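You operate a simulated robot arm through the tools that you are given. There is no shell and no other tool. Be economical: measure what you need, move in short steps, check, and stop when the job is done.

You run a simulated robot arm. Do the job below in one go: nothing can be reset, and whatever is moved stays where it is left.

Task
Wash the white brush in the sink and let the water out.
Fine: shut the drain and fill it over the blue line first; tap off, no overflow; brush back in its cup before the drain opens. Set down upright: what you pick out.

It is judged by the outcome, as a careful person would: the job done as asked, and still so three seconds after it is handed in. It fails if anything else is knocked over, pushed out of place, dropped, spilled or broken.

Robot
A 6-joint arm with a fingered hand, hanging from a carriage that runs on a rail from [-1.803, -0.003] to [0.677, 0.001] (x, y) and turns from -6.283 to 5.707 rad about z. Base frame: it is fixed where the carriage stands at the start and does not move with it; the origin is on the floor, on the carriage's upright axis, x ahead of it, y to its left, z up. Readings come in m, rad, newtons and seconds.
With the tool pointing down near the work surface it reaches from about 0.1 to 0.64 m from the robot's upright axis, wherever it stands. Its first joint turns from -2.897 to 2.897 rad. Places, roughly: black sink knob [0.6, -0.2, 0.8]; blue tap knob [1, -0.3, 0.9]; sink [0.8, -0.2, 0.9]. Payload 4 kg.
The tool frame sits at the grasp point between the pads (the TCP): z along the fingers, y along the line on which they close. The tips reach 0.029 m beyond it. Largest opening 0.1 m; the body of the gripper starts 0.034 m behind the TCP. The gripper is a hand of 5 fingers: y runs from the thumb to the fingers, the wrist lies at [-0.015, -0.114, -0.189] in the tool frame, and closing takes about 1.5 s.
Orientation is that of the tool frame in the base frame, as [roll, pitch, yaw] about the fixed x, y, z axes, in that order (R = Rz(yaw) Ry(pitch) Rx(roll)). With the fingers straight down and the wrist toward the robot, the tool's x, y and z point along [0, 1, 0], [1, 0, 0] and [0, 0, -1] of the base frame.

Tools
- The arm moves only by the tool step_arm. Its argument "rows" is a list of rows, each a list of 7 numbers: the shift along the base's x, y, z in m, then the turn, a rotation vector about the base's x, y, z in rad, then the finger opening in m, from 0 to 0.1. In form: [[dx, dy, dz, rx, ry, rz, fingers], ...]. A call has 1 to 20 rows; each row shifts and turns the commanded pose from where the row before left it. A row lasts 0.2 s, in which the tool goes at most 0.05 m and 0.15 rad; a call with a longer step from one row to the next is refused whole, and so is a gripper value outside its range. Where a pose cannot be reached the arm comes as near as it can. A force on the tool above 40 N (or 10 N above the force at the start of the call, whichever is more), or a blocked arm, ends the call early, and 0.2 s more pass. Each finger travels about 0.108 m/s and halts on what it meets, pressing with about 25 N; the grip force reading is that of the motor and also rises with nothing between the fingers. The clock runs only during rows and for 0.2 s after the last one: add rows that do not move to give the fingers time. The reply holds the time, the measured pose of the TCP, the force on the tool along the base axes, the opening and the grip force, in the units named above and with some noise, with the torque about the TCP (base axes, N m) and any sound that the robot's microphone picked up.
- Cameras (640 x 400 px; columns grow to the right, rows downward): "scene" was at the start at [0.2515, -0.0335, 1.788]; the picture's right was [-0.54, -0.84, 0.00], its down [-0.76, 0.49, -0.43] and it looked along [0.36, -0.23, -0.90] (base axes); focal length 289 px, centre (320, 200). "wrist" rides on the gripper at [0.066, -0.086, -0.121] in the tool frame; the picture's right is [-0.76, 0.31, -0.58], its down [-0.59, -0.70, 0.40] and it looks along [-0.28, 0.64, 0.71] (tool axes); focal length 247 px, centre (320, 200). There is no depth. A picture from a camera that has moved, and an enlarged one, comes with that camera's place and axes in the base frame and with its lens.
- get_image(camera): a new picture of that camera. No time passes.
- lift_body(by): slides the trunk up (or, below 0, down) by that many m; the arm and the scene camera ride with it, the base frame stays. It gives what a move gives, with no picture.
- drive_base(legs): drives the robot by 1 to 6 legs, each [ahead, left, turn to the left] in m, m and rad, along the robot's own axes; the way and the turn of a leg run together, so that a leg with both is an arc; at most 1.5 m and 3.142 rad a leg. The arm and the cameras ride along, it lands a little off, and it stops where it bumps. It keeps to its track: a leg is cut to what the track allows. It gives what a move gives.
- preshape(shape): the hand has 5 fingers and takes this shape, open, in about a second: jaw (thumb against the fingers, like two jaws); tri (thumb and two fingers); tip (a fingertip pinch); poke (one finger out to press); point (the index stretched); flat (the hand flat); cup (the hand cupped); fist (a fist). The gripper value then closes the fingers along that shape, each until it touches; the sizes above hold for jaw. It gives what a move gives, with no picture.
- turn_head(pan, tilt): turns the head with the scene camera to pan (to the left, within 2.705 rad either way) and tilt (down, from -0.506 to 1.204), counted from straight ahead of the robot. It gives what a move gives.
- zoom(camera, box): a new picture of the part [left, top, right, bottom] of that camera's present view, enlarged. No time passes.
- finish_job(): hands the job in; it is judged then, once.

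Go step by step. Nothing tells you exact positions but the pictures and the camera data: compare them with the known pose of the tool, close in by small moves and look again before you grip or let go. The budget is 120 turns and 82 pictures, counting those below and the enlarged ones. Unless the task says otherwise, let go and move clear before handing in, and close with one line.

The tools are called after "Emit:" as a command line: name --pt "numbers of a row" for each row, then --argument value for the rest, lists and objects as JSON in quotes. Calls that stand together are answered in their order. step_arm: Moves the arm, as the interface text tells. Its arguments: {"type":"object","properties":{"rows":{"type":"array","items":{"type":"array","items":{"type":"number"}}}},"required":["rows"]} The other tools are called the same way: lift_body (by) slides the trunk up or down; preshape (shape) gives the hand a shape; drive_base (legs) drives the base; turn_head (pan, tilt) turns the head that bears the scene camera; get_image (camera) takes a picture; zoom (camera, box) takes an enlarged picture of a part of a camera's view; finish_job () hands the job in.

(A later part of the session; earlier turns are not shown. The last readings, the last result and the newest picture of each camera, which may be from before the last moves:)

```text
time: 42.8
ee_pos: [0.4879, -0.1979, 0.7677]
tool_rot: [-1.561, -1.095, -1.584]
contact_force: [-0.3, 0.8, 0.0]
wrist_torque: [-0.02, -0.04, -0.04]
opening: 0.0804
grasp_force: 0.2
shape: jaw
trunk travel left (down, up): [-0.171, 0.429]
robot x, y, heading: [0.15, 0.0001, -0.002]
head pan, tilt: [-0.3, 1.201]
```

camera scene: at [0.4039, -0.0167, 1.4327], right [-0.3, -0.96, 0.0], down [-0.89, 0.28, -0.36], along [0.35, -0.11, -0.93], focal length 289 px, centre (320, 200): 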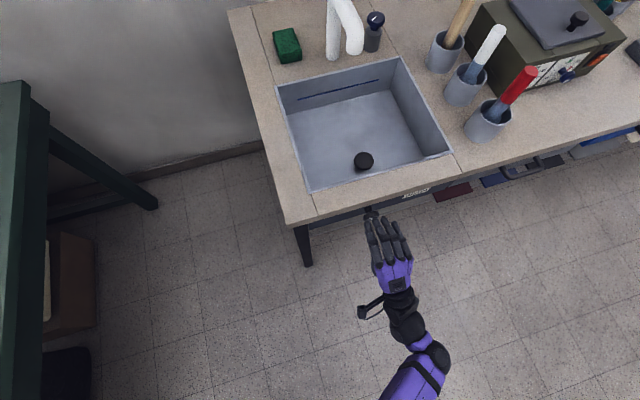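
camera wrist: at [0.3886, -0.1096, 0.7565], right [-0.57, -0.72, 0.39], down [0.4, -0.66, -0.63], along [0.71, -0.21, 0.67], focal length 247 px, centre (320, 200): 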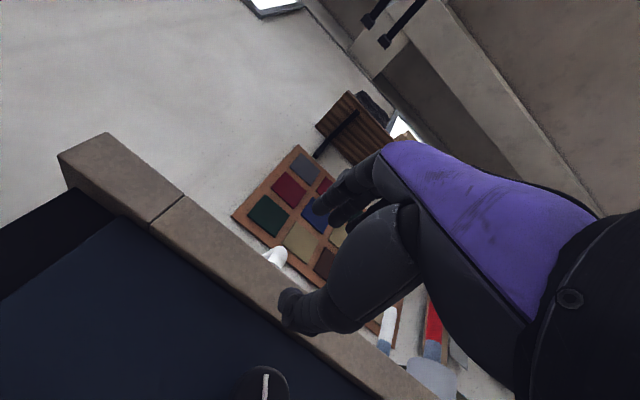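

Emit:
step_arm --pt "0.025 -0.001 0 0 0 0 0.08" --pt "0.025 0 0 0 0 0 0.08" --pt "0.018 0 0 0 0 0 0.08" --pt "0.012 0 0 0 0 0 0.08" --pt "0 0 0 0 0 0 0.08" --pt "0 0 0 0 0 0 0.05" --pt "0 0 0 0 0 0 0.03" --pt "0 0 0 0 0 0 0.0" --pt "0 0 0 0 0 0 0.0" --pt "0 0 0 0 0 0 0.0" --pt "0 0 0 0 0 0 0.0"

Emit:
zoom --camera "wrist" --box '[260, 190, 400, 290]'

```text
time: 45.2
ee_pos: [0.5699, -0.2006, 0.7688]
tool_rot: [-1.563, -1.095, -1.582]
contact_force: [1.8, -0.2, -1.1]
wrist_torque: [-0.03, 0.01, 0.02]
opening: 0.0265
grasp_force: 25.0
shape: jaw
trunk travel left (down, up): [-0.171, 0.429]
robot x, y, heading: [0.1535, 0.0013, -0.001]
head pan, tilt: [-0.3, 1.201]
```

```text
4.00 times, centred on (330, 240) of wrist
camera zoom: at [0.4482, -0.1539, 0.8648], right [-0.57, 0.08, -0.82], down [0.4, 0.89, -0.2], along [0.71, -0.44, -0.54], focal length 988 px, centre (280, 40)
```

zoom: 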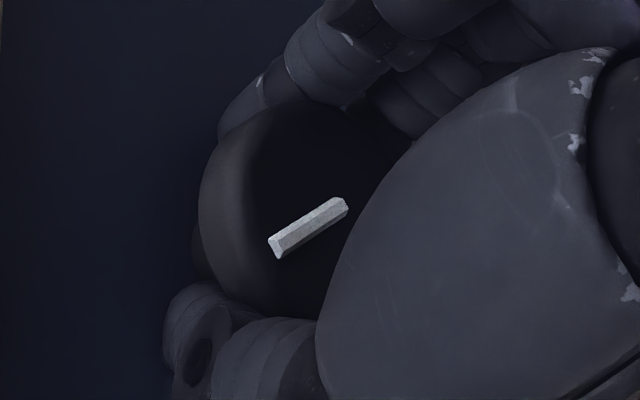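

Gripped at roll +0.48. I turn counter-clockwise through about 95°.

Emit:
step_arm --pt "0 0 0 -0.12 0 0 0.0" --pt "0 0 0 -0.12 0 0 0.0" --pt "0 0 0 -0.12 0 0 0.0" --pt "0 0 0 -0.12 0 0 0.0" --pt "0 0 0 -0.12 0 0 0.0" --pt "0 0 0 -0.12 0 0 0.0" --pt "0 0 0 -0.12 0 0 0.0" --pt "0 0 0 -0.12 0 0 0.0" --pt "0 0 0 -0.12 0 0 0.0" --pt "0 0 0 -0.12 0 0 0.0" --pt "0 0 0 -0.12 0 0 0.0" --pt "0 0 0 -0.12 0 0 0.0" --pt "0 0 0 -0.12 0 0 0.0"

Emit:
zoom --camera "scene" --box '[300, 140, 460, 240]'

Emit:
zoom --camera "wrist" --box '[260, 190, 400, 290]'

```text
time: 48.0
ee_pos: [0.5692, -0.1984, 0.7682]
tool_rot: [1.565, -0.486, 1.576]
contact_force: [6.0, 4.7, -9.1]
wrist_torque: [0.07, 0.27, 0.14]
opening: 0.0262
grasp_force: 24.9
shape: jaw
trunk travel left (down, up): [-0.171, 0.429]
robot x, y, heading: [0.1515, 0.0033, 0.001]
head pan, tilt: [-0.3, 1.201]
```

```text
4.00 times, centred on (380, 190) of scene
camera zoom: at [0.4042, -0.0155, 1.4327], right [-0.3, -0.96, 0.0], down [-0.89, 0.28, -0.36], along [0.35, -0.11, -0.93], focal length 1157 px, centre (80, 240)
```

zoom: 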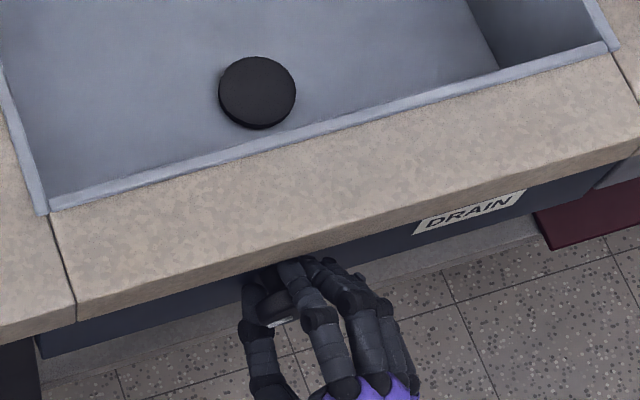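

```text
4.00 times, centred on (330, 240) of wrist
camera zoom: at [0.4483, -0.1024, 0.7215], right [-0.57, -0.81, -0.09], down [0.4, -0.19, -0.9], along [0.71, -0.55, 0.44], focal length 988 px, centre (280, 40)
```

zoom: 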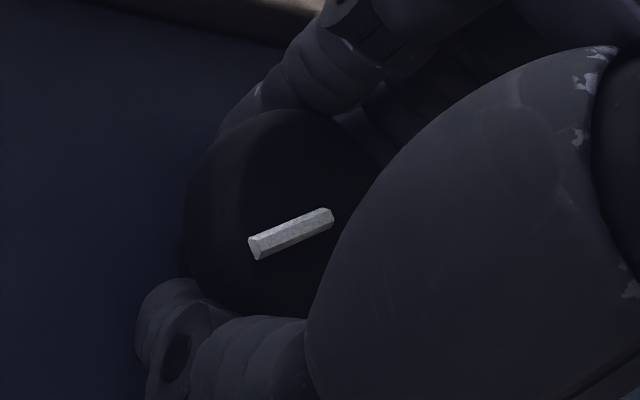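

Emit:
step_arm --pt "0 0 0 -0.1 0 0 0.0" --pt "0 0 0 0 0 0 0.0"

Emit:
zoom --camera "wrist" --box '[260, 190, 400, 290]'

```text
time: 48.6
ee_pos: [0.5695, -0.1999, 0.7685]
tool_rot: [1.566, -0.386, 1.576]
contact_force: [6.5, 4.9, -10.9]
wrist_torque: [0.07, 0.31, 0.15]
opening: 0.026
grasp_force: 24.8
shape: jaw
trunk travel left (down, up): [-0.171, 0.429]
robot x, y, heading: [0.1477, -0.0, 0.002]
head pan, tilt: [-0.3, 1.201]
```

```text
4.00 times, centred on (330, 240) of wrist
camera zoom: at [0.4483, -0.1075, 0.7122], right [-0.57, -0.82, 0.0], down [0.4, -0.28, -0.87], along [0.71, -0.5, 0.49], focal length 988 px, centre (280, 40)
```

zoom: 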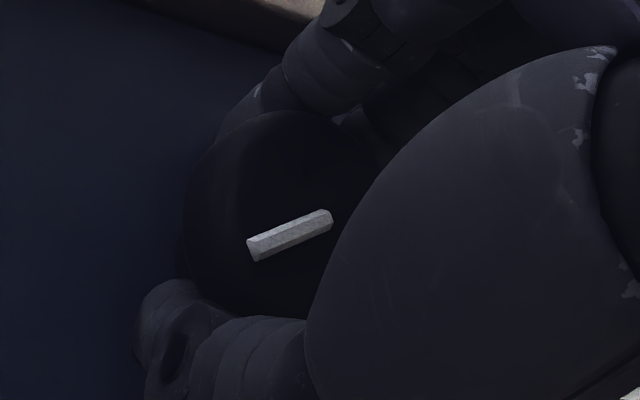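

The knob has turned about 90°. I release carefully, back out and regrip to check for the end stop.

Emit:
step_arm --pt "0 0 0 0 0 0 0.05" --pt "0 0 0 0 0 0 0.06" --pt "0 0 0 0 0 0 0.06" --pt "-0.02 0 0 0 0 0 0.06" --pt "-0.03 0 0 0 0 0 0.06" --pt "-0.03 0 0 0.1 0 0 0.08" --pt "0 0 0 0.14 0 0 0.08" --pt "0 0 0 0.14 0 0 0.08" --pt "0 0 0 0.14 0 0 0.08" --pt "0 0 0 0.14 0 0 0.08" --pt "0 0 0 0.14 0 0 0.08" --pt "0 0 0 0.14 0 0 0.08" --pt "0 0 0 0.14 0 0 0.08" --pt "0 0 0 0 0 0 0.08"

Emit:
get_image --camera "wrist"

Emit:
zoom --camera "scene" --box '[300, 140, 460, 240]'

```text
time: 51.6
ee_pos: [0.4887, -0.2016, 0.768]
tool_rot: [1.512, -1.466, 1.627]
contact_force: [0.1, -0.4, 0.0]
wrist_torque: [0.01, -0.02, 0.02]
opening: 0.0797
grasp_force: 0.1
shape: jaw
trunk travel left (down, up): [-0.171, 0.429]
robot x, y, heading: [0.1513, -0.0003, 0.001]
head pan, tilt: [-0.3, 1.201]
```

```text
42 pictures are left
camera wrist: at [0.3681, -0.1097, 0.8234], right [-0.57, -0.38, -0.72], down [0.4, 0.64, -0.66], along [0.71, -0.67, -0.21], focal length 247 px, centre (320, 200)
```

wrist: 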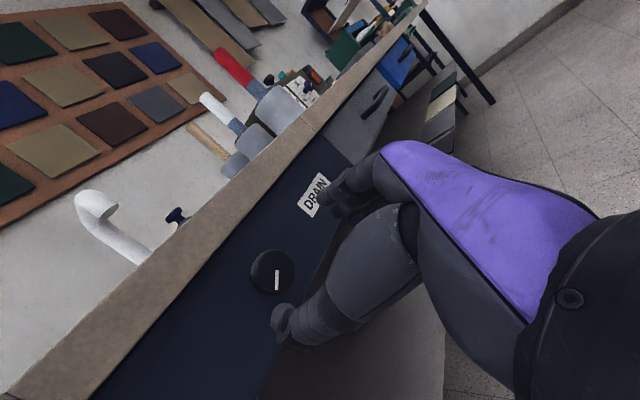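

```text
4.00 times, centred on (380, 190) of scene
camera zoom: at [0.4038, -0.0166, 1.4326], right [-0.3, -0.96, 0.0], down [-0.89, 0.28, -0.36], along [0.35, -0.11, -0.93], focal length 1157 px, centre (80, 240)
```

zoom: 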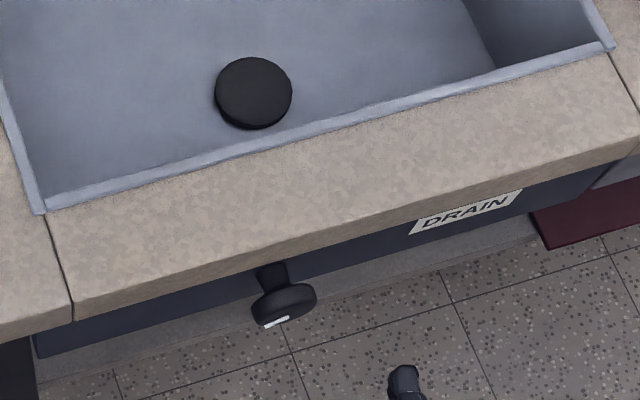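

The stopper is down and the knob holds. I grip once more to make sure it is at its end stop.

Emit:
step_arm --pt "0.025 0.001 0 0 0 0 0.08" --pt "0.025 0 0 0 0 0 0.08" --pt "0.018 0 0 0 0 0 0.08" --pt "0.012 0 0 0 0 0 0.08" --pt "0 0 0 0 0 0 0.06" --pt "0 0 0 0 0 0 0.03" --pt "0 0 0 0 0 0 0.0" --pt "0 0 0 0 0 0 0.0" --pt "0 0 0 0 0 0 0.0" --pt "0 0 0 -0.1 0 0 0" --pt "0 0 0 -0.1 0 0 0" --pt "0 0 0 -0.1 0 0 0" --pt "0 0 0 -0.1 0 0 0" --pt "0 0 0 -0.1 0 0 0"

Emit:
zoom --camera "wrist" --box '[260, 190, 400, 290]'

```text
time: 54.6
ee_pos: [0.5691, -0.1991, 0.7691]
tool_rot: [1.556, -0.963, 1.586]
contact_force: [5.2, -0.3, -4.1]
wrist_torque: [0.27, 0.08, -0.2]
opening: 0.0247
grasp_force: 25.3
shape: jaw
trunk travel left (down, up): [-0.171, 0.429]
robot x, y, heading: [0.1519, -0.0003, 0.003]
head pan, tilt: [-0.3, 1.201]
```

```text
4.00 times, centred on (330, 240) of wrist
camera zoom: at [0.4489, -0.0929, 0.7727], right [-0.57, -0.69, -0.45], down [0.41, 0.24, -0.88], along [0.71, -0.69, 0.14], focal length 988 px, centre (280, 40)
```

zoom: 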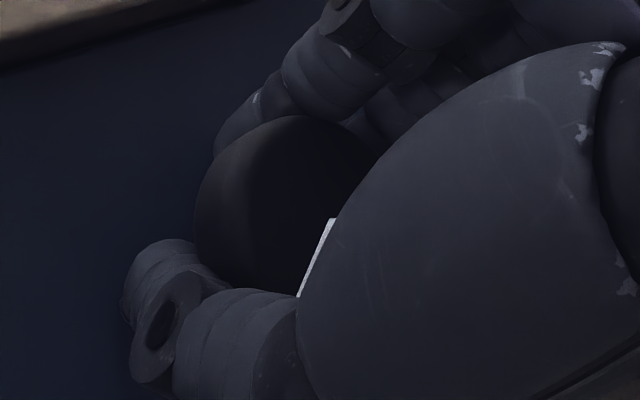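

Torque rose and the knob no longer followed: it's at its stop, so the drain is shut. I release, back out and raise up.

Emit:
step_arm --pt "0 0 0 0 0 0 0.05" --pt "0 0 0 0 0 0 0.06" --pt "0 0 0 0 0 0 0.065" --pt "-0.02 0 0 0 0 0 0.065" --pt "-0.03 0 0 0 0 0 0.06" --pt "-0.04 0 0 0.12 0 0 0.08" --pt "-0.04 0 0 0.12 0 0 0.08" --pt "-0.03 0 0 0.12 0 0 0.1" --pt "0 0 0 0.12 0 0 0.1" --pt "0 0 0 0.12 0 0 0.1" --pt "0 0 0 0 0 0 0.1"

Emit:
lift_body --by 0.4

Emit:
step_arm --pt "0 -0.01 0 -0.0864 0.0864 0.0864 0.1" --pt "0 -0.01 0 -0.0864 0.0864 0.0864 0.1" --pt "0 -0.01 0 -0.0864 0.0864 0.0864 0.1" --pt "0 -0.01 0 -0.0864 0.0864 0.0864 0.1" --pt "0 -0.01 0 -0.0864 0.0864 0.0864 0.1" --pt "0 -0.01 0 -0.0864 0.0864 0.0864 0.1" --pt "0 -0.01 0 -0.0864 0.0864 0.0864 0.1" --pt "0 -0.01 0 -0.0864 0.0864 0.0864 0.1" --pt "0 -0.01 0 -0.0864 0.0864 0.0864 0.1" --pt "0 -0.01 0 -0.0864 0.0864 0.0864 0.1" --pt "0 -0.01 0 -0.0864 0.0864 0.0864 0.1" --pt "0 -0.01 0 -0.0864 0.0864 0.0864 0.1" --pt "0 -0.01 0 -0.0864 0.0864 0.0864 0.1" --pt "0 -0.01 0 -0.0864 0.0864 0.0864 0.1" --pt "0 0 0 0 0 0 0.1"

```text
time: 57.0
ee_pos: [0.4088, -0.1998, 0.7696]
tool_rot: [0.333, -1.562, 2.807]
contact_force: [-0.1, -0.3, 0.1]
wrist_torque: [-0.01, 0.01, -0.02]
opening: 0.0996
grasp_force: 0.0
shape: jaw
trunk travel left (down, up): [-0.171, 0.429]
robot x, y, heading: [0.1511, 0.0024, -0.006]
head pan, tilt: [-0.3, 1.201]
```

```text
time: 60.8
ee_pos: [0.4098, -0.1998, 1.1691]
tool_rot: [0.841, -1.562, 2.298]
contact_force: [-0.4, -0.3, 0.6]
wrist_torque: [-0.03, 0.02, 0.0]
opening: 0.0999
grasp_force: 0.0
shape: jaw
trunk travel left (down, up): [-0.571, 0.029]
robot x, y, heading: [0.1495, 0.0027, -0.002]
head pan, tilt: [-0.3, 1.201]
```

```text
time: 64.0
ee_pos: [0.4987, -0.3406, 1.1088]
tool_rot: [3.139, -0.004, 1.576]
contact_force: [-0.3, -1.1, -0.3]
wrist_torque: [0.01, -0.01, 0.01]
opening: 0.0998
grasp_force: 0.0
shape: jaw
out of reach, approached as far as the arm can: row 6, 7, 8, 9, 10, 11, 12, 13, 14
trunk travel left (down, up): [-0.571, 0.029]
robot x, y, heading: [0.1491, 0.0002, -0.001]
head pan, tilt: [-0.3, 1.201]
```

Hand is pointing down at height 1.11. I drive ahead to bring it over the tap knob.

Emit:
drive_base --legs '[[0.42, 0, 0]]'

Emit:
turn_head --pan -0.6 --tilt 1.1

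Emit:
get_image --camera "scene"

Emit:
get_image --camera "wrist"

```text
time: 66.6
ee_pos: [0.9225, -0.3379, 1.1097]
tool_rot: [3.138, -0.006, 1.583]
contact_force: [0.3, 0.1, -0.2]
wrist_torque: [0.01, 0.01, 0.01]
opening: 0.1
grasp_force: 0.2
shape: jaw
trunk travel left (down, up): [-0.571, 0.029]
robot x, y, heading: [0.5704, -0.0007, 0.009]
head pan, tilt: [-0.3, 1.201]
```

```text
time: 67.4
ee_pos: [0.9217, -0.3387, 1.1092]
tool_rot: [3.138, -0.004, 1.582]
contact_force: [-0.4, 0.3, 0.0]
wrist_torque: [-0.03, 0.0, 0.01]
opening: 0.0998
grasp_force: 0.0
shape: jaw
trunk travel left (down, up): [-0.571, 0.029]
robot x, y, heading: [0.5697, 0.0008, 0.008]
head pan, tilt: [-0.6, 1.1]
```

```text
39 pictures are left
camera scene: at [0.8226, -0.0332, 1.8386], right [-0.56, -0.83, 0.0], down [-0.74, 0.5, -0.45], along [0.38, -0.25, -0.89], focal length 289 px, centre (320, 200)
```

scene: 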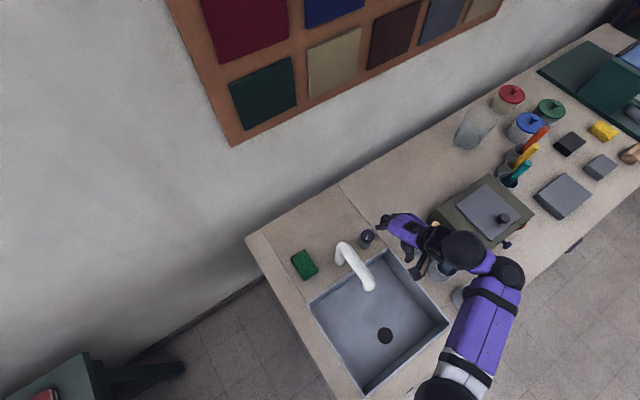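

```text
38 pictures are left
camera wrist: at [0.8354, -0.2755, 1.2292], right [0.31, -0.76, 0.57], down [-0.69, -0.6, -0.4], along [0.65, -0.27, -0.71], focal length 247 px, centre (320, 200)
```

wrist: 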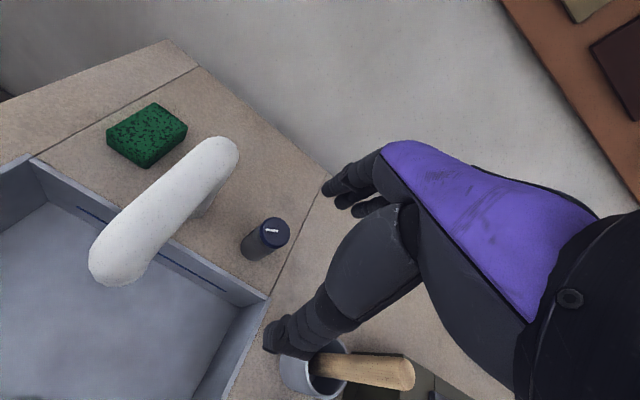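

Tap knob confirmed at about [1.004, -0.346], top near z 0.932. I centre above it and lower by the trunk.

Emit:
step_arm --pt "0.041 -0.004 0 0 0 0 0.1" --pt "0.041 -0.003 0 0 0 0 0.1" --pt "0 0 0 0 0 0 0.1"

Emit:
lift_body --by -0.12

Emit:
get_image --camera "wrist"

```text
time: 68.2
ee_pos: [1.0025, -0.3472, 1.1087]
tool_rot: [3.139, -0.006, 1.581]
contact_force: [-0.4, -0.6, 0.4]
wrist_torque: [0.02, 0.01, 0.01]
opening: 0.0998
grasp_force: 0.1
shape: jaw
trunk travel left (down, up): [-0.571, 0.029]
robot x, y, heading: [0.5728, 0.0003, 0.005]
head pan, tilt: [-0.6, 1.1]
```

```text
time: 69.7
ee_pos: [1.0036, -0.347, 0.9899]
tool_rot: [3.138, -0.006, 1.583]
contact_force: [-0.1, 0.8, 0.2]
wrist_torque: [0.0, 0.01, -0.01]
opening: 0.1
grasp_force: 0.0
shape: jaw
trunk travel left (down, up): [-0.451, 0.149]
robot x, y, heading: [0.5699, 0.0002, 0.006]
head pan, tilt: [-0.6, 1.1]
```

```text
37 pictures are left
camera wrist: at [0.9166, -0.2839, 1.1101], right [0.31, -0.76, 0.57], down [-0.7, -0.6, -0.4], along [0.65, -0.27, -0.71], focal length 247 px, centre (320, 200)
```

wrist: 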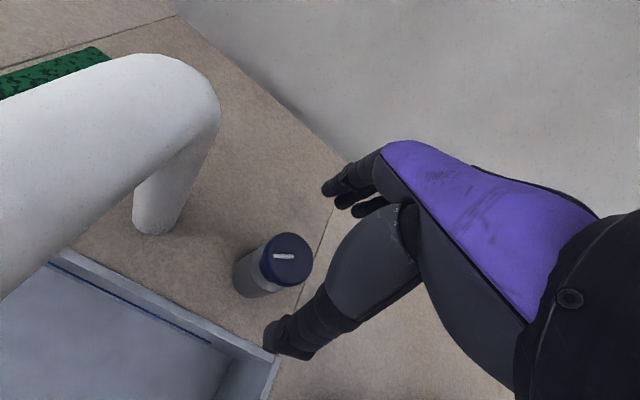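

Emit:
lift_body --by -0.048

Emit:
step_arm --pt "0 0.001 0 0 0 0 0.08" --pt "0 0 0 0 0 0 0.05" --pt "0 0 0 0 0 0 0.03" --pt "0 0 0 0 0 0 0.01" --pt "0 0 0 0 0 0 0.0" --pt "0 0 0 0 0 0 0.0" --pt "0 0 0 0 0 0 0.0"

Emit:
get_image --camera "wrist"

```text
time: 70.6
ee_pos: [1.0027, -0.3469, 0.942]
tool_rot: [3.138, -0.006, 1.583]
contact_force: [-0.5, -0.8, -0.5]
wrist_torque: [-0.02, -0.01, -0.01]
opening: 0.0998
grasp_force: 0.1
shape: jaw
trunk travel left (down, up): [-0.403, 0.197]
robot x, y, heading: [0.5695, 0.0009, 0.008]
head pan, tilt: [-0.6, 1.1]
```

```text
time: 72.2
ee_pos: [1.0043, -0.3444, 0.9416]
tool_rot: [3.139, -0.007, 1.584]
contact_force: [3.7, -0.6, -6.0]
wrist_torque: [0.01, -0.12, 0.02]
opening: 0.0328
grasp_force: 24.8
shape: jaw
trunk travel left (down, up): [-0.403, 0.197]
robot x, y, heading: [0.5694, 0.0036, 0.003]
head pan, tilt: [-0.6, 1.1]
```

```text
36 pictures are left
camera wrist: at [0.9169, -0.282, 1.0614], right [0.31, -0.76, 0.57], down [-0.69, -0.59, -0.4], along [0.65, -0.27, -0.71], focal length 247 px, centre (320, 200)
```

wrist: 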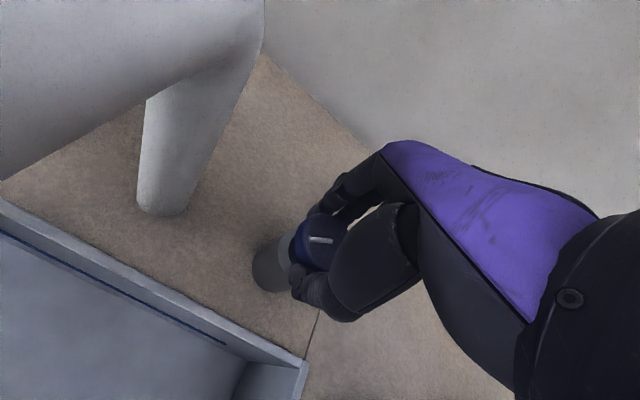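

Gripped the tap knob. I turn it counter-clockwise (seen from above) gently.

Emit:
step_arm --pt "0 0 0 0 0 0.1 0.0" --pt "0 0 0 0 0 0.1 0.0" --pt "0 0 0 0 0 0.1 0.0"

Emit:
get_image --camera "wrist"

```text
time: 73.0
ee_pos: [1.0034, -0.3461, 0.9407]
tool_rot: [3.139, -0.004, 1.88]
contact_force: [7.8, -9.3, -17.2]
wrist_torque: [-0.22, -0.1, -0.52]
opening: 0.0317
grasp_force: 25.5
shape: jaw
trunk travel left (down, up): [-0.403, 0.197]
robot x, y, heading: [0.5691, -0.0008, 0.007]
head pan, tilt: [-0.6, 1.1]
```

```text
35 pictures are left
camera wrist: at [0.9013, -0.3122, 1.0618], right [0.52, -0.63, 0.58], down [-0.49, -0.77, -0.4], along [0.7, -0.07, -0.71], focal length 247 px, centre (320, 200)
```

wrist: 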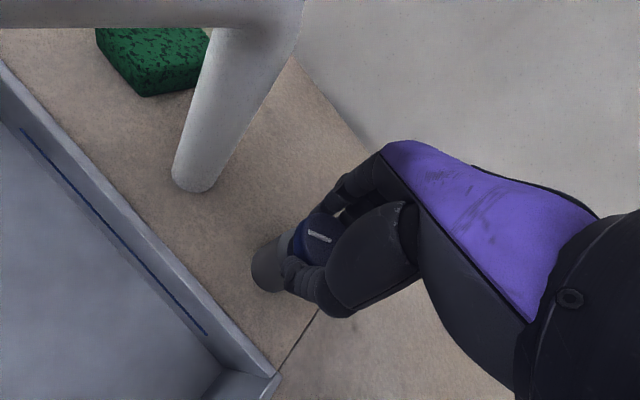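

That way is its stop, so clockwise opens. I turn clockwise and watch for water.

Emit:
step_arm --pt "0 0 0 0 0 -0.1 0.0" --pt "0 0 0 0 0 -0.1 0.0" --pt "0 0 0 0 0 -0.1 0.0" --pt "0 0 0 0 0 -0.1 0.0" --pt "0 0 0 0 0 -0.1 0.0" --pt "0 0 0 0 0 -0.1 0.0"

Emit:
get_image --camera "wrist"

Emit:
zoom --camera "scene" --box '[240, 200, 480, 400]'

```text
time: 74.4
ee_pos: [1.0051, -0.3433, 0.9409]
tool_rot: [3.137, -0.004, 1.283]
contact_force: [7.2, 2.8, -11.4]
wrist_torque: [0.04, -0.11, 0.08]
opening: 0.0321
grasp_force: 24.3
shape: jaw
trunk travel left (down, up): [-0.403, 0.197]
robot x, y, heading: [0.5692, 0.0015, 0.006]
head pan, tilt: [-0.6, 1.1]
```

```text
34 pictures are left
camera wrist: at [0.9402, -0.2582, 1.0615], right [0.08, -0.82, 0.57], down [-0.84, -0.36, -0.4], along [0.54, -0.45, -0.71], focal length 247 px, centre (320, 200)
```

wrist: 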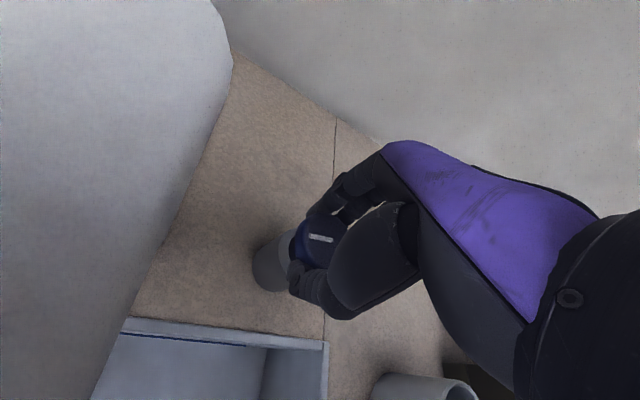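

```text
2.00 times, centred on (360, 300) of scene
camera zoom: at [0.823, -0.0327, 1.6707], right [-0.56, -0.83, 0.0], down [-0.74, 0.5, -0.45], along [0.38, -0.25, -0.89], focal length 578 px, centre (240, 0)
```

zoom: 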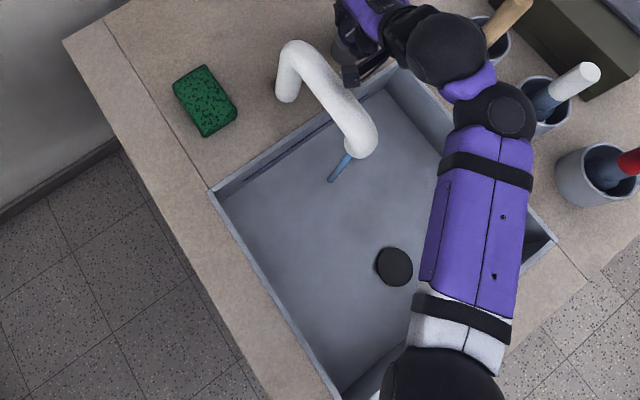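

Water is running. I wait and watch the level.

Emit:
step_arm --pt "0 0 0 0 0 0 0" --pt "0 0 0 0 0 0 0" --pt "0 0 0 0 0 0 0" --pt "0 0 0 0 0 0 0" --pt "0 0 0 0 0 0 0" --pt "0 0 0 0 0 0 0" --pt "0 0 0 0 0 0 0" --pt "0 0 0 0 0 0 0" --pt "0 0 0 0 0 0 0" --pt "0 0 0 0 0 0 0" --pt "0 0 0 0 0 0 0" --pt "0 0 0 0 0 0 0" --pt "0 0 0 0 0 0 0" --pt "0 0 0 0 0 0 0" --pt "0 0 0 0 0 0 0" --pt "0 0 0 0 0 0 0" --pt "0 0 0 0 0 0 0" --pt "0 0 0 0 0 0 0" --pt "0 0 0 0 0 0 0" --pt "0 0 0 0 0 0 0"

Emit:
zoom --camera "scene" --box '[290, 230, 450, 390]'

```text
time: 78.6
ee_pos: [1.0047, -0.3436, 0.9402]
tool_rot: [3.136, -0.005, 1.282]
contact_force: [8.4, 3.7, -12.5]
wrist_torque: [0.07, -0.12, 0.03]
opening: 0.0323
grasp_force: 24.8
shape: jaw
trunk travel left (down, up): [-0.403, 0.197]
robot x, y, heading: [0.5689, -0.0002, 0.006]
head pan, tilt: [-0.6, 1.1]
```

```text
2.50 times, centred on (370, 310) of scene
camera zoom: at [0.8231, -0.0326, 1.6707], right [-0.56, -0.83, 0.0], down [-0.74, 0.5, -0.45], along [0.38, -0.25, -0.89], focal length 723 px, centre (195, -75)
```

zoom: 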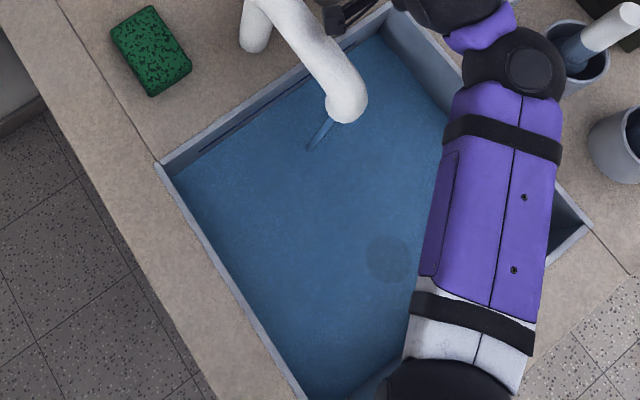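

Filling fast; the level is just under the line. I wait a little more.

Emit:
step_arm --pt "0 0 0 0 0 0 0" --pt "0 0 0 0 0 0 0" --pt "0 0 0 0 0 0 0"

Emit:
zoom --camera "scene" --box '[320, 240, 420, 300]'

```text
time: 79.4
ee_pos: [1.0034, -0.3438, 0.942]
tool_rot: [3.138, -0.006, 1.284]
contact_force: [9.6, 3.9, -13.2]
wrist_torque: [0.05, -0.1, 0.05]
opening: 0.0323
grasp_force: 25.5
shape: jaw
trunk travel left (down, up): [-0.403, 0.197]
robot x, y, heading: [0.57, 0.0031, 0.008]
head pan, tilt: [-0.6, 1.1]
```

```text
6.40 times, centred on (370, 270) of scene
camera zoom: at [0.8231, -0.0326, 1.6707], right [-0.56, -0.83, 0.0], down [-0.74, 0.5, -0.45], along [0.38, -0.25, -0.89], focal length 1851 px, centre (0, -248)
```

zoom: 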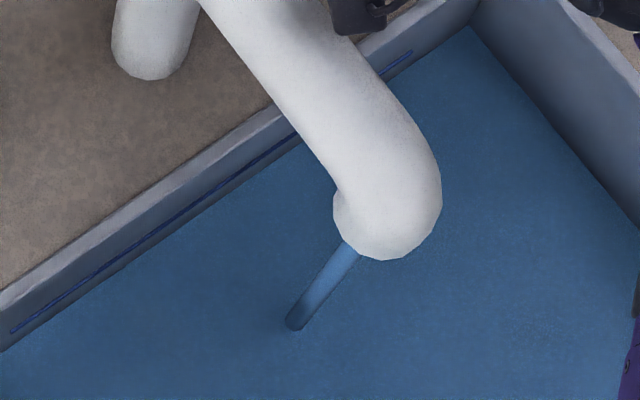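

Emit:
step_arm --pt "0 0 0 0 0 0 0" --pt "0 0 0 0 0 0 0"

Emit:
zoom --camera "scene" --box '[320, 240, 420, 300]'

```text
time: 80.0
ee_pos: [1.0041, -0.3447, 0.9417]
tool_rot: [3.138, -0.006, 1.283]
contact_force: [9.3, 3.6, -11.5]
wrist_torque: [0.04, -0.15, 0.1]
opening: 0.032
grasp_force: 25.4
shape: jaw
trunk travel left (down, up): [-0.403, 0.197]
robot x, y, heading: [0.5683, -0.0004, 0.015]
head pan, tilt: [-0.6, 1.1]
```

```text
6.40 times, centred on (370, 270) of scene
camera zoom: at [0.8231, -0.0326, 1.6707], right [-0.56, -0.83, 0.0], down [-0.74, 0.5, -0.45], along [0.38, -0.25, -0.89], focal length 1851 px, centre (0, -248)
```

zoom: 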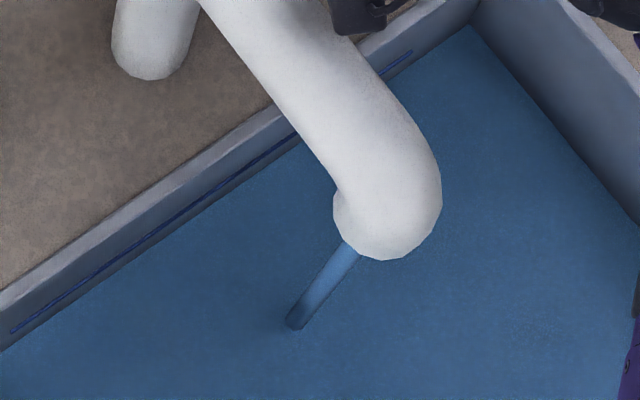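

Emit:
step_arm --pt "0 0 0 0 0 0 0" --pt "0 0 0 0 0 0 0" --pt "0 0 0 0 0 0 0" --pt "0 0 0 0 0 0 0" --pt "0 0 0 0 0 0 0"

Emit:
zoom --camera "scene" --box '[320, 240, 420, 300]'

```text
time: 81.2
ee_pos: [1.0041, -0.3438, 0.9405]
tool_rot: [3.137, -0.006, 1.283]
contact_force: [8.8, 4.2, -11.7]
wrist_torque: [0.06, -0.14, 0.08]
opening: 0.032
grasp_force: 25.3
shape: jaw
trunk travel left (down, up): [-0.403, 0.197]
robot x, y, heading: [0.5722, 0.0027, 0.008]
head pan, tilt: [-0.6, 1.1]
```

```text
6.40 times, centred on (370, 270) of scene
camera zoom: at [0.8231, -0.0326, 1.6707], right [-0.56, -0.83, 0.0], down [-0.74, 0.5, -0.45], along [0.38, -0.25, -0.89], focal length 1851 px, centre (0, -248)
```

zoom: 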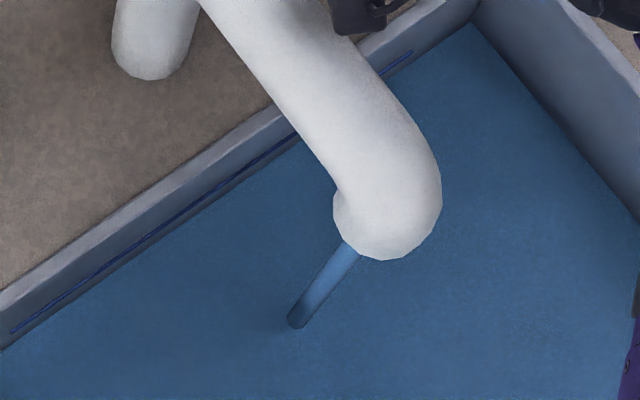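

The level rises slowly now; I wait another 4 s.

Emit:
step_arm --pt "0 0 0 0 0 0 0" --pt "0 0 0 0 0 0 0" --pt "0 0 0 0 0 0 0" --pt "0 0 0 0 0 0 0" --pt "0 0 0 0 0 0 0" --pt "0 0 0 0 0 0 0" --pt "0 0 0 0 0 0 0" --pt "0 0 0 0 0 0 0" --pt "0 0 0 0 0 0 0" --pt "0 0 0 0 0 0 0" --pt "0 0 0 0 0 0 0" --pt "0 0 0 0 0 0 0" --pt "0 0 0 0 0 0 0" --pt "0 0 0 0 0 0 0" --pt "0 0 0 0 0 0 0" --pt "0 0 0 0 0 0 0" --pt "0 0 0 0 0 0 0" --pt "0 0 0 0 0 0 0" --pt "0 0 0 0 0 0 0" --pt "0 0 0 0 0 0 0"

Emit:
zoom --camera "scene" --box '[320, 240, 420, 300]'

```text
time: 85.4
ee_pos: [1.0036, -0.3432, 0.9416]
tool_rot: [3.137, -0.006, 1.284]
contact_force: [9.9, 4.4, -11.9]
wrist_torque: [0.04, -0.16, 0.05]
opening: 0.032
grasp_force: 24.5
shape: jaw
trunk travel left (down, up): [-0.403, 0.197]
robot x, y, heading: [0.5742, 0.002, 0.002]
head pan, tilt: [-0.6, 1.1]
```

```text
6.40 times, centred on (370, 270) of scene
camera zoom: at [0.8231, -0.0326, 1.6707], right [-0.56, -0.83, 0.0], down [-0.74, 0.5, -0.45], along [0.38, -0.25, -0.89], focal length 1851 px, centre (0, -248)
```

zoom: 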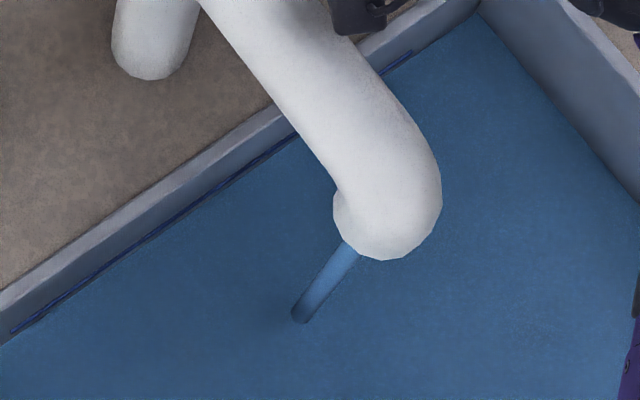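

Emit:
step_arm --pt "0 0 0 0 0 0 0" --pt "0 0 0 0 0 0 0" --pt "0 0 0 0 0 0 0" --pt "0 0 0 0 0 0 0" --pt "0 0 0 0 0 0 0" --pt "0 0 0 0 0 0 0" --pt "0 0 0 0 0 0 0" --pt "0 0 0 0 0 0 0" --pt "0 0 0 0 0 0 0" --pt "0 0 0 0 0 0 0" --pt "0 0 0 0 0 0 0" --pt "0 0 0 0 0 0 0" --pt "0 0 0 0 0 0 0" --pt "0 0 0 0 0 0 0" --pt "0 0 0 0 0 0 0"

Emit:
zoom --camera "scene" --box '[320, 230, 420, 290]'

```text
time: 88.6
ee_pos: [1.0033, -0.3441, 0.9399]
tool_rot: [3.139, -0.005, 1.283]
contact_force: [8.1, 4.0, -12.4]
wrist_torque: [0.09, -0.12, 0.03]
opening: 0.0322
grasp_force: 25.4
shape: jaw
trunk travel left (down, up): [-0.403, 0.197]
robot x, y, heading: [0.5699, 0.0045, 0.008]
head pan, tilt: [-0.6, 1.1]
```

```text
6.40 times, centred on (370, 260) of scene
camera zoom: at [0.8231, -0.0326, 1.6707], right [-0.56, -0.83, 0.0], down [-0.74, 0.5, -0.45], along [0.38, -0.25, -0.89], focal length 1851 px, centre (0, -184)
```

zoom: 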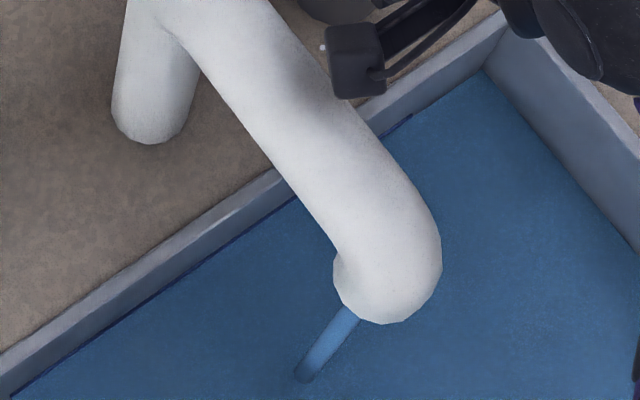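

Water is right at the line, with plenty of freeboard. Another 4 s to be clearly over it.

Emit:
step_arm --pt "0 0 0 0 0 0 0" --pt "0 0 0 0 0 0 0" --pt "0 0 0 0 0 0 0" --pt "0 0 0 0 0 0 0" --pt "0 0 0 0 0 0 0" --pt "0 0 0 0 0 0 0" --pt "0 0 0 0 0 0 0" --pt "0 0 0 0 0 0 0" --pt "0 0 0 0 0 0 0" --pt "0 0 0 0 0 0 0" --pt "0 0 0 0 0 0 0" --pt "0 0 0 0 0 0 0" --pt "0 0 0 0 0 0 0" --pt "0 0 0 0 0 0 0" --pt "0 0 0 0 0 0 0" --pt "0 0 0 0 0 0 0" --pt "0 0 0 0 0 0 0" --pt "0 0 0 0 0 0 0" --pt "0 0 0 0 0 0 0" --pt "0 0 0 0 0 0 0"

Emit:
zoom --camera "scene" --box '[320, 230, 420, 290]'

```text
time: 92.8
ee_pos: [1.0034, -0.3439, 0.9406]
tool_rot: [3.138, -0.004, 1.285]
contact_force: [9.2, 4.6, -13.0]
wrist_torque: [0.07, -0.1, 0.05]
opening: 0.032
grasp_force: 25.1
shape: jaw
trunk travel left (down, up): [-0.403, 0.197]
robot x, y, heading: [0.5732, -0.0033, 0.011]
head pan, tilt: [-0.6, 1.1]
```

```text
6.40 times, centred on (370, 260) of scene
camera zoom: at [0.8231, -0.0326, 1.6707], right [-0.56, -0.83, 0.0], down [-0.74, 0.5, -0.45], along [0.38, -0.25, -0.89], focal length 1851 px, centre (0, -184)
```

zoom: 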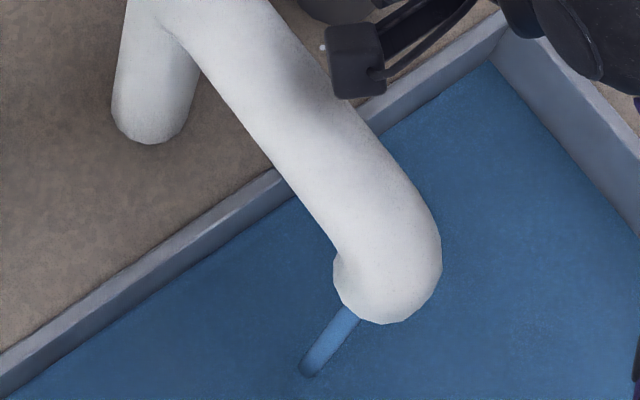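

The line is under water. Closing the tap now, turning to its stop.

Emit:
step_arm --pt "0 0 0 0 0 0.12 0.0" --pt "0 0 0 0 0 0.12 0.0" --pt "0 0 0 0 0 0.12 0.0" --pt "0 0 0 0 0 0.12 0.0" --pt "0 0 0 0 0 0.12 0.0" --pt "0 0 0 0 0 0.12 0.0" --pt "0 0 0 0 0 0.1 0.0"

Emit:
zoom --camera "scene" --box '[320, 230, 420, 290]'

```text
time: 94.4
ee_pos: [1.003, -0.3454, 0.9418]
tool_rot: [3.139, -0.003, 2.105]
contact_force: [2.9, -2.4, -14.3]
wrist_torque: [-0.16, -0.03, -0.35]
opening: 0.03
grasp_force: 25.6
shape: jaw
trunk travel left (down, up): [-0.403, 0.197]
robot x, y, heading: [0.5723, 0.0012, 0.009]
head pan, tilt: [-0.6, 1.1]
```

```text
6.40 times, centred on (370, 260) of scene
camera zoom: at [0.8224, -0.0332, 1.6706], right [-0.56, -0.83, 0.0], down [-0.74, 0.5, -0.45], along [0.38, -0.25, -0.89], focal length 1851 px, centre (0, -184)
```

zoom: 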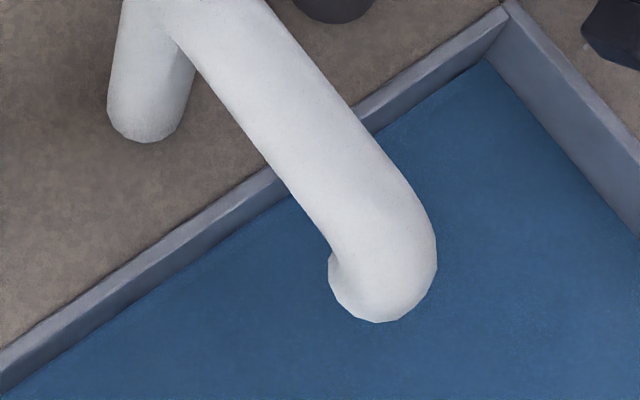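

The tap is off and the level is stable above the line. I release the knob, rise, and go over to the white brush with the wrist turned towards the sink.

Emit:
step_arm --pt "0 0 0 0 0 0 0.05" --pt "0 0 0 0 0 0 0.07" --pt "0 0 0 0 0 0 0.07"

Emit:
lift_body --by 0.19

Emit:
step_arm --pt "-0.0142 -0.0102 0 0 0 -0.1393 0.1" --pt "-0.0142 -0.0102 0 0 0 -0.1393 0.1" --pt "-0.0142 -0.0102 0 0 0 -0.1393 0.1" --pt "-0.0142 -0.0102 0 0 0 -0.1393 0.1" --pt "-0.0142 -0.0102 0 0 0 -0.1393 0.1" --pt "-0.0142 -0.0102 0 0 0 -0.1393 0.1" --pt "-0.0142 -0.0102 0 0 0 -0.1393 0.1" --pt "-0.0142 -0.0102 0 0 0 -0.1393 0.1" --pt "-0.0142 -0.0102 0 0 0 -0.1393 0.1" --pt "-0.0142 -0.0102 0 0 0 -0.1393 0.1" --pt "-0.0142 -0.0102 0 0 0 -0.1393 0.1" --pt "-0.0142 -0.0102 0 0 0 -0.1393 0.1" --pt "-0.0142 -0.0102 0 0 0 -0.1393 0.1" --pt "-0.0142 -0.0102 0 0 0 -0.1393 0.1" --pt "-0.0142 -0.0102 0 0 0 -0.1393 0.1" --pt "0 0 0 0 0 0 0.1"

Emit:
get_image --camera "wrist"

Emit:
get_image --camera "scene"

```text
time: 95.2
ee_pos: [1.0038, -0.3457, 0.9418]
tool_rot: [3.137, -0.003, 2.104]
contact_force: [1.1, 0.0, 0.5]
wrist_torque: [0.03, -0.01, 0.01]
opening: 0.0696
grasp_force: 0.2
shape: jaw
trunk travel left (down, up): [-0.403, 0.197]
robot x, y, heading: [0.5713, 0.0009, 0.01]
head pan, tilt: [-0.6, 1.1]
```

```text
time: 97.3
ee_pos: [1.0034, -0.3448, 1.1319]
tool_rot: [3.137, -0.005, 2.101]
contact_force: [0.2, -0.6, 0.3]
wrist_torque: [0.02, 0.01, -0.03]
opening: 0.0697
grasp_force: 0.1
shape: jaw
trunk travel left (down, up): [-0.593, 0.007]
robot x, y, heading: [0.5671, 0.0012, 0.007]
head pan, tilt: [-0.6, 1.1]
```

```text
time: 100.7
ee_pos: [0.7894, -0.5007, 1.1317]
tool_rot: [3.136, -0.003, 0.014]
contact_force: [0.1, -0.1, -0.5]
wrist_torque: [0.0, -0.01, 0.02]
opening: 0.0996
grasp_force: 0.0
shape: jaw
trunk travel left (down, up): [-0.593, 0.007]
robot x, y, heading: [0.5717, -0.0003, 0.007]
head pan, tilt: [-0.6, 1.1]
```

```text
24 pictures are left
camera wrist: at [0.854, -0.4142, 1.2517], right [-0.76, -0.31, 0.57], down [-0.6, 0.69, -0.4], along [-0.27, -0.65, -0.71], focal length 247 px, centre (320, 200)
```

wrist: 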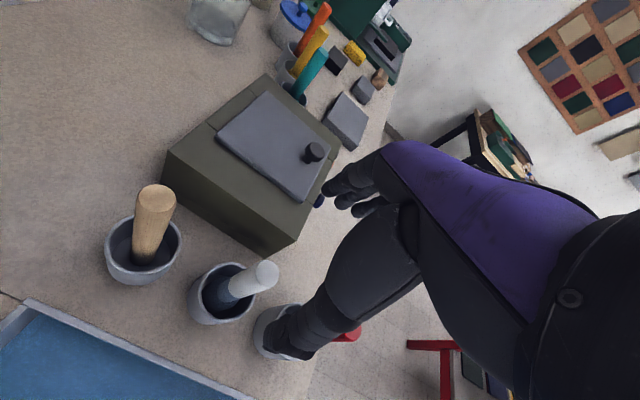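

```text
23 pictures are left
camera scene: at [0.8226, -0.0333, 1.8606], right [-0.56, -0.83, 0.0], down [-0.74, 0.5, -0.45], along [0.38, -0.25, -0.89], focal length 289 px, centre (320, 200)
```

scene: 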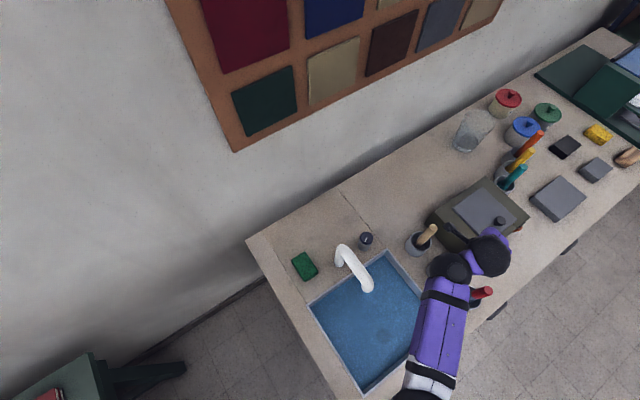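

Hand is centred over the white brush. I narrow the opening and lower around the handle.

Emit:
step_arm --pt "0 0.0 0 0 0 0 0.085" --pt "0 0 0 0 0 0 0.075" --pt "0 0 0 0 0 0 0.075"

Emit:
lift_body --by -0.07

Emit:
get_image --camera "wrist"

```text
time: 101.5
ee_pos: [0.7908, -0.499, 1.1316]
tool_rot: [3.138, -0.005, 0.013]
contact_force: [-0.2, -0.5, -0.9]
wrist_torque: [-0.01, -0.04, -0.02]
opening: 0.0751
grasp_force: 0.2
shape: jaw
trunk travel left (down, up): [-0.593, 0.007]
robot x, y, heading: [0.5707, 0.0011, 0.012]
head pan, tilt: [-0.6, 1.1]
```

```text
time: 102.5
ee_pos: [0.7901, -0.5009, 1.0607]
tool_rot: [3.139, -0.006, 0.014]
contact_force: [0.2, 0.0, 0.3]
wrist_torque: [0.02, -0.01, -0.05]
opening: 0.0754
grasp_force: 0.1
shape: jaw
trunk travel left (down, up): [-0.523, 0.077]
robot x, y, heading: [0.568, 0.0007, 0.011]
head pan, tilt: [-0.6, 1.1]
```

```text
22 pictures are left
camera wrist: at [0.8539, -0.4142, 1.1817], right [-0.76, -0.32, 0.57], down [-0.6, 0.69, -0.4], along [-0.27, -0.65, -0.71], focal length 247 px, centre (320, 200)
```

wrist: 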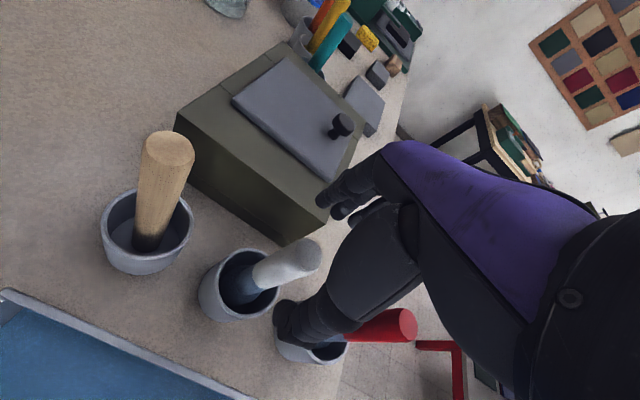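

Emit:
lift_body --by -0.058

Emit:
step_arm --pt "-0.001 0 0 0 0 0 0.06" --pt "0 0 0 0 0 0 0.04" --pt "0 0 0 0 0 0 0.02" --pt "0 0 0 0 0 0 0.0" --pt "0 0 0 0 0 0 0.0" --pt "0 0 0 0 0 0 0.0"

Emit:
get_image --camera "wrist"

```text
time: 103.5
ee_pos: [0.7912, -0.4995, 1.0027]
tool_rot: [3.137, -0.005, 0.014]
contact_force: [0.0, -0.1, -0.1]
wrist_torque: [0.02, 0.01, -0.02]
opening: 0.0755
grasp_force: 0.0
shape: jaw
trunk travel left (down, up): [-0.465, 0.135]
robot x, y, heading: [0.5729, -0.0015, 0.003]
head pan, tilt: [-0.6, 1.1]
```

```text
time: 104.9
ee_pos: [0.7876, -0.5005, 1.0036]
tool_rot: [3.138, -0.005, 0.014]
contact_force: [-1.5, 0.6, -0.3]
wrist_torque: [0.0, -0.01, 0.01]
opening: 0.018
grasp_force: 25.5
shape: jaw
trunk travel left (down, up): [-0.465, 0.135]
robot x, y, heading: [0.5745, 0.0004, 0.008]
head pan, tilt: [-0.6, 1.1]
```

```text
21 pictures are left
camera wrist: at [0.8527, -0.4142, 1.124], right [-0.76, -0.32, 0.57], down [-0.6, 0.69, -0.4], along [-0.27, -0.65, -0.71], focal length 247 px, centre (320, 200)
```

wrist: 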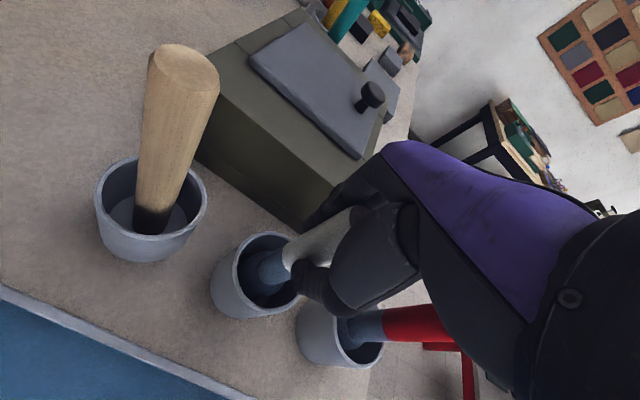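

Brush gripped. I lift it straight out of the cup.

Emit:
lift_body --by 0.125

Emit:
get_image --camera "wrist"

```text
time: 106.5
ee_pos: [0.788, -0.4998, 1.1288]
tool_rot: [3.139, -0.005, 0.013]
contact_force: [0.1, 0.6, -0.7]
wrist_torque: [0.01, -0.03, -0.02]
opening: 0.0181
grasp_force: 25.2
shape: jaw
trunk travel left (down, up): [-0.59, 0.01]
robot x, y, heading: [0.567, 0.0001, 0.005]
head pan, tilt: [-0.6, 1.1]
```

```text
20 pictures are left
camera wrist: at [0.8526, -0.4142, 1.249], right [-0.76, -0.32, 0.57], down [-0.6, 0.69, -0.4], along [-0.27, -0.65, -0.71], focal length 247 px, centre (320, 200)
```

wrist: 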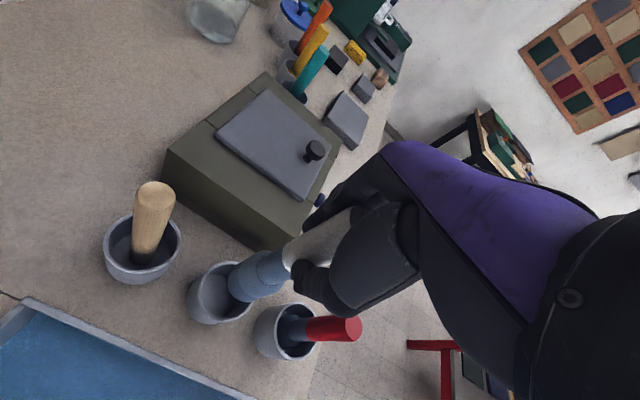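

The brush is out and hanging straight. I carry it over the sink.

Emit:
step_arm --pt "0 0.03 0 0 0 0 0" --pt "0 0.03 0 0 0 0 0" --pt "0 0.03 0 0 0 0 0" --pt "-0.005 0.03 0 0 0 0 0" --pt "-0.005 0.03 0 0 0 0 0" --pt "-0.005 0.03 0 0 0 0 0" --pt "-0.005 0.02 0 0 0 0 0" --pt "0 0 0 0 0 0 0"

```text
time: 108.3
ee_pos: [0.7659, -0.3027, 1.119]
tool_rot: [3.136, -0.008, 0.017]
contact_force: [0.2, 0.2, -1.6]
wrist_torque: [0.02, -0.04, 0.04]
opening: 0.0178
grasp_force: 25.0
shape: jaw
out of reach, approached as far as the arm can: row 6, 7
trunk travel left (down, up): [-0.59, 0.01]
robot x, y, heading: [0.5715, 0.0015, 0.012]
head pan, tilt: [-0.6, 1.1]
```

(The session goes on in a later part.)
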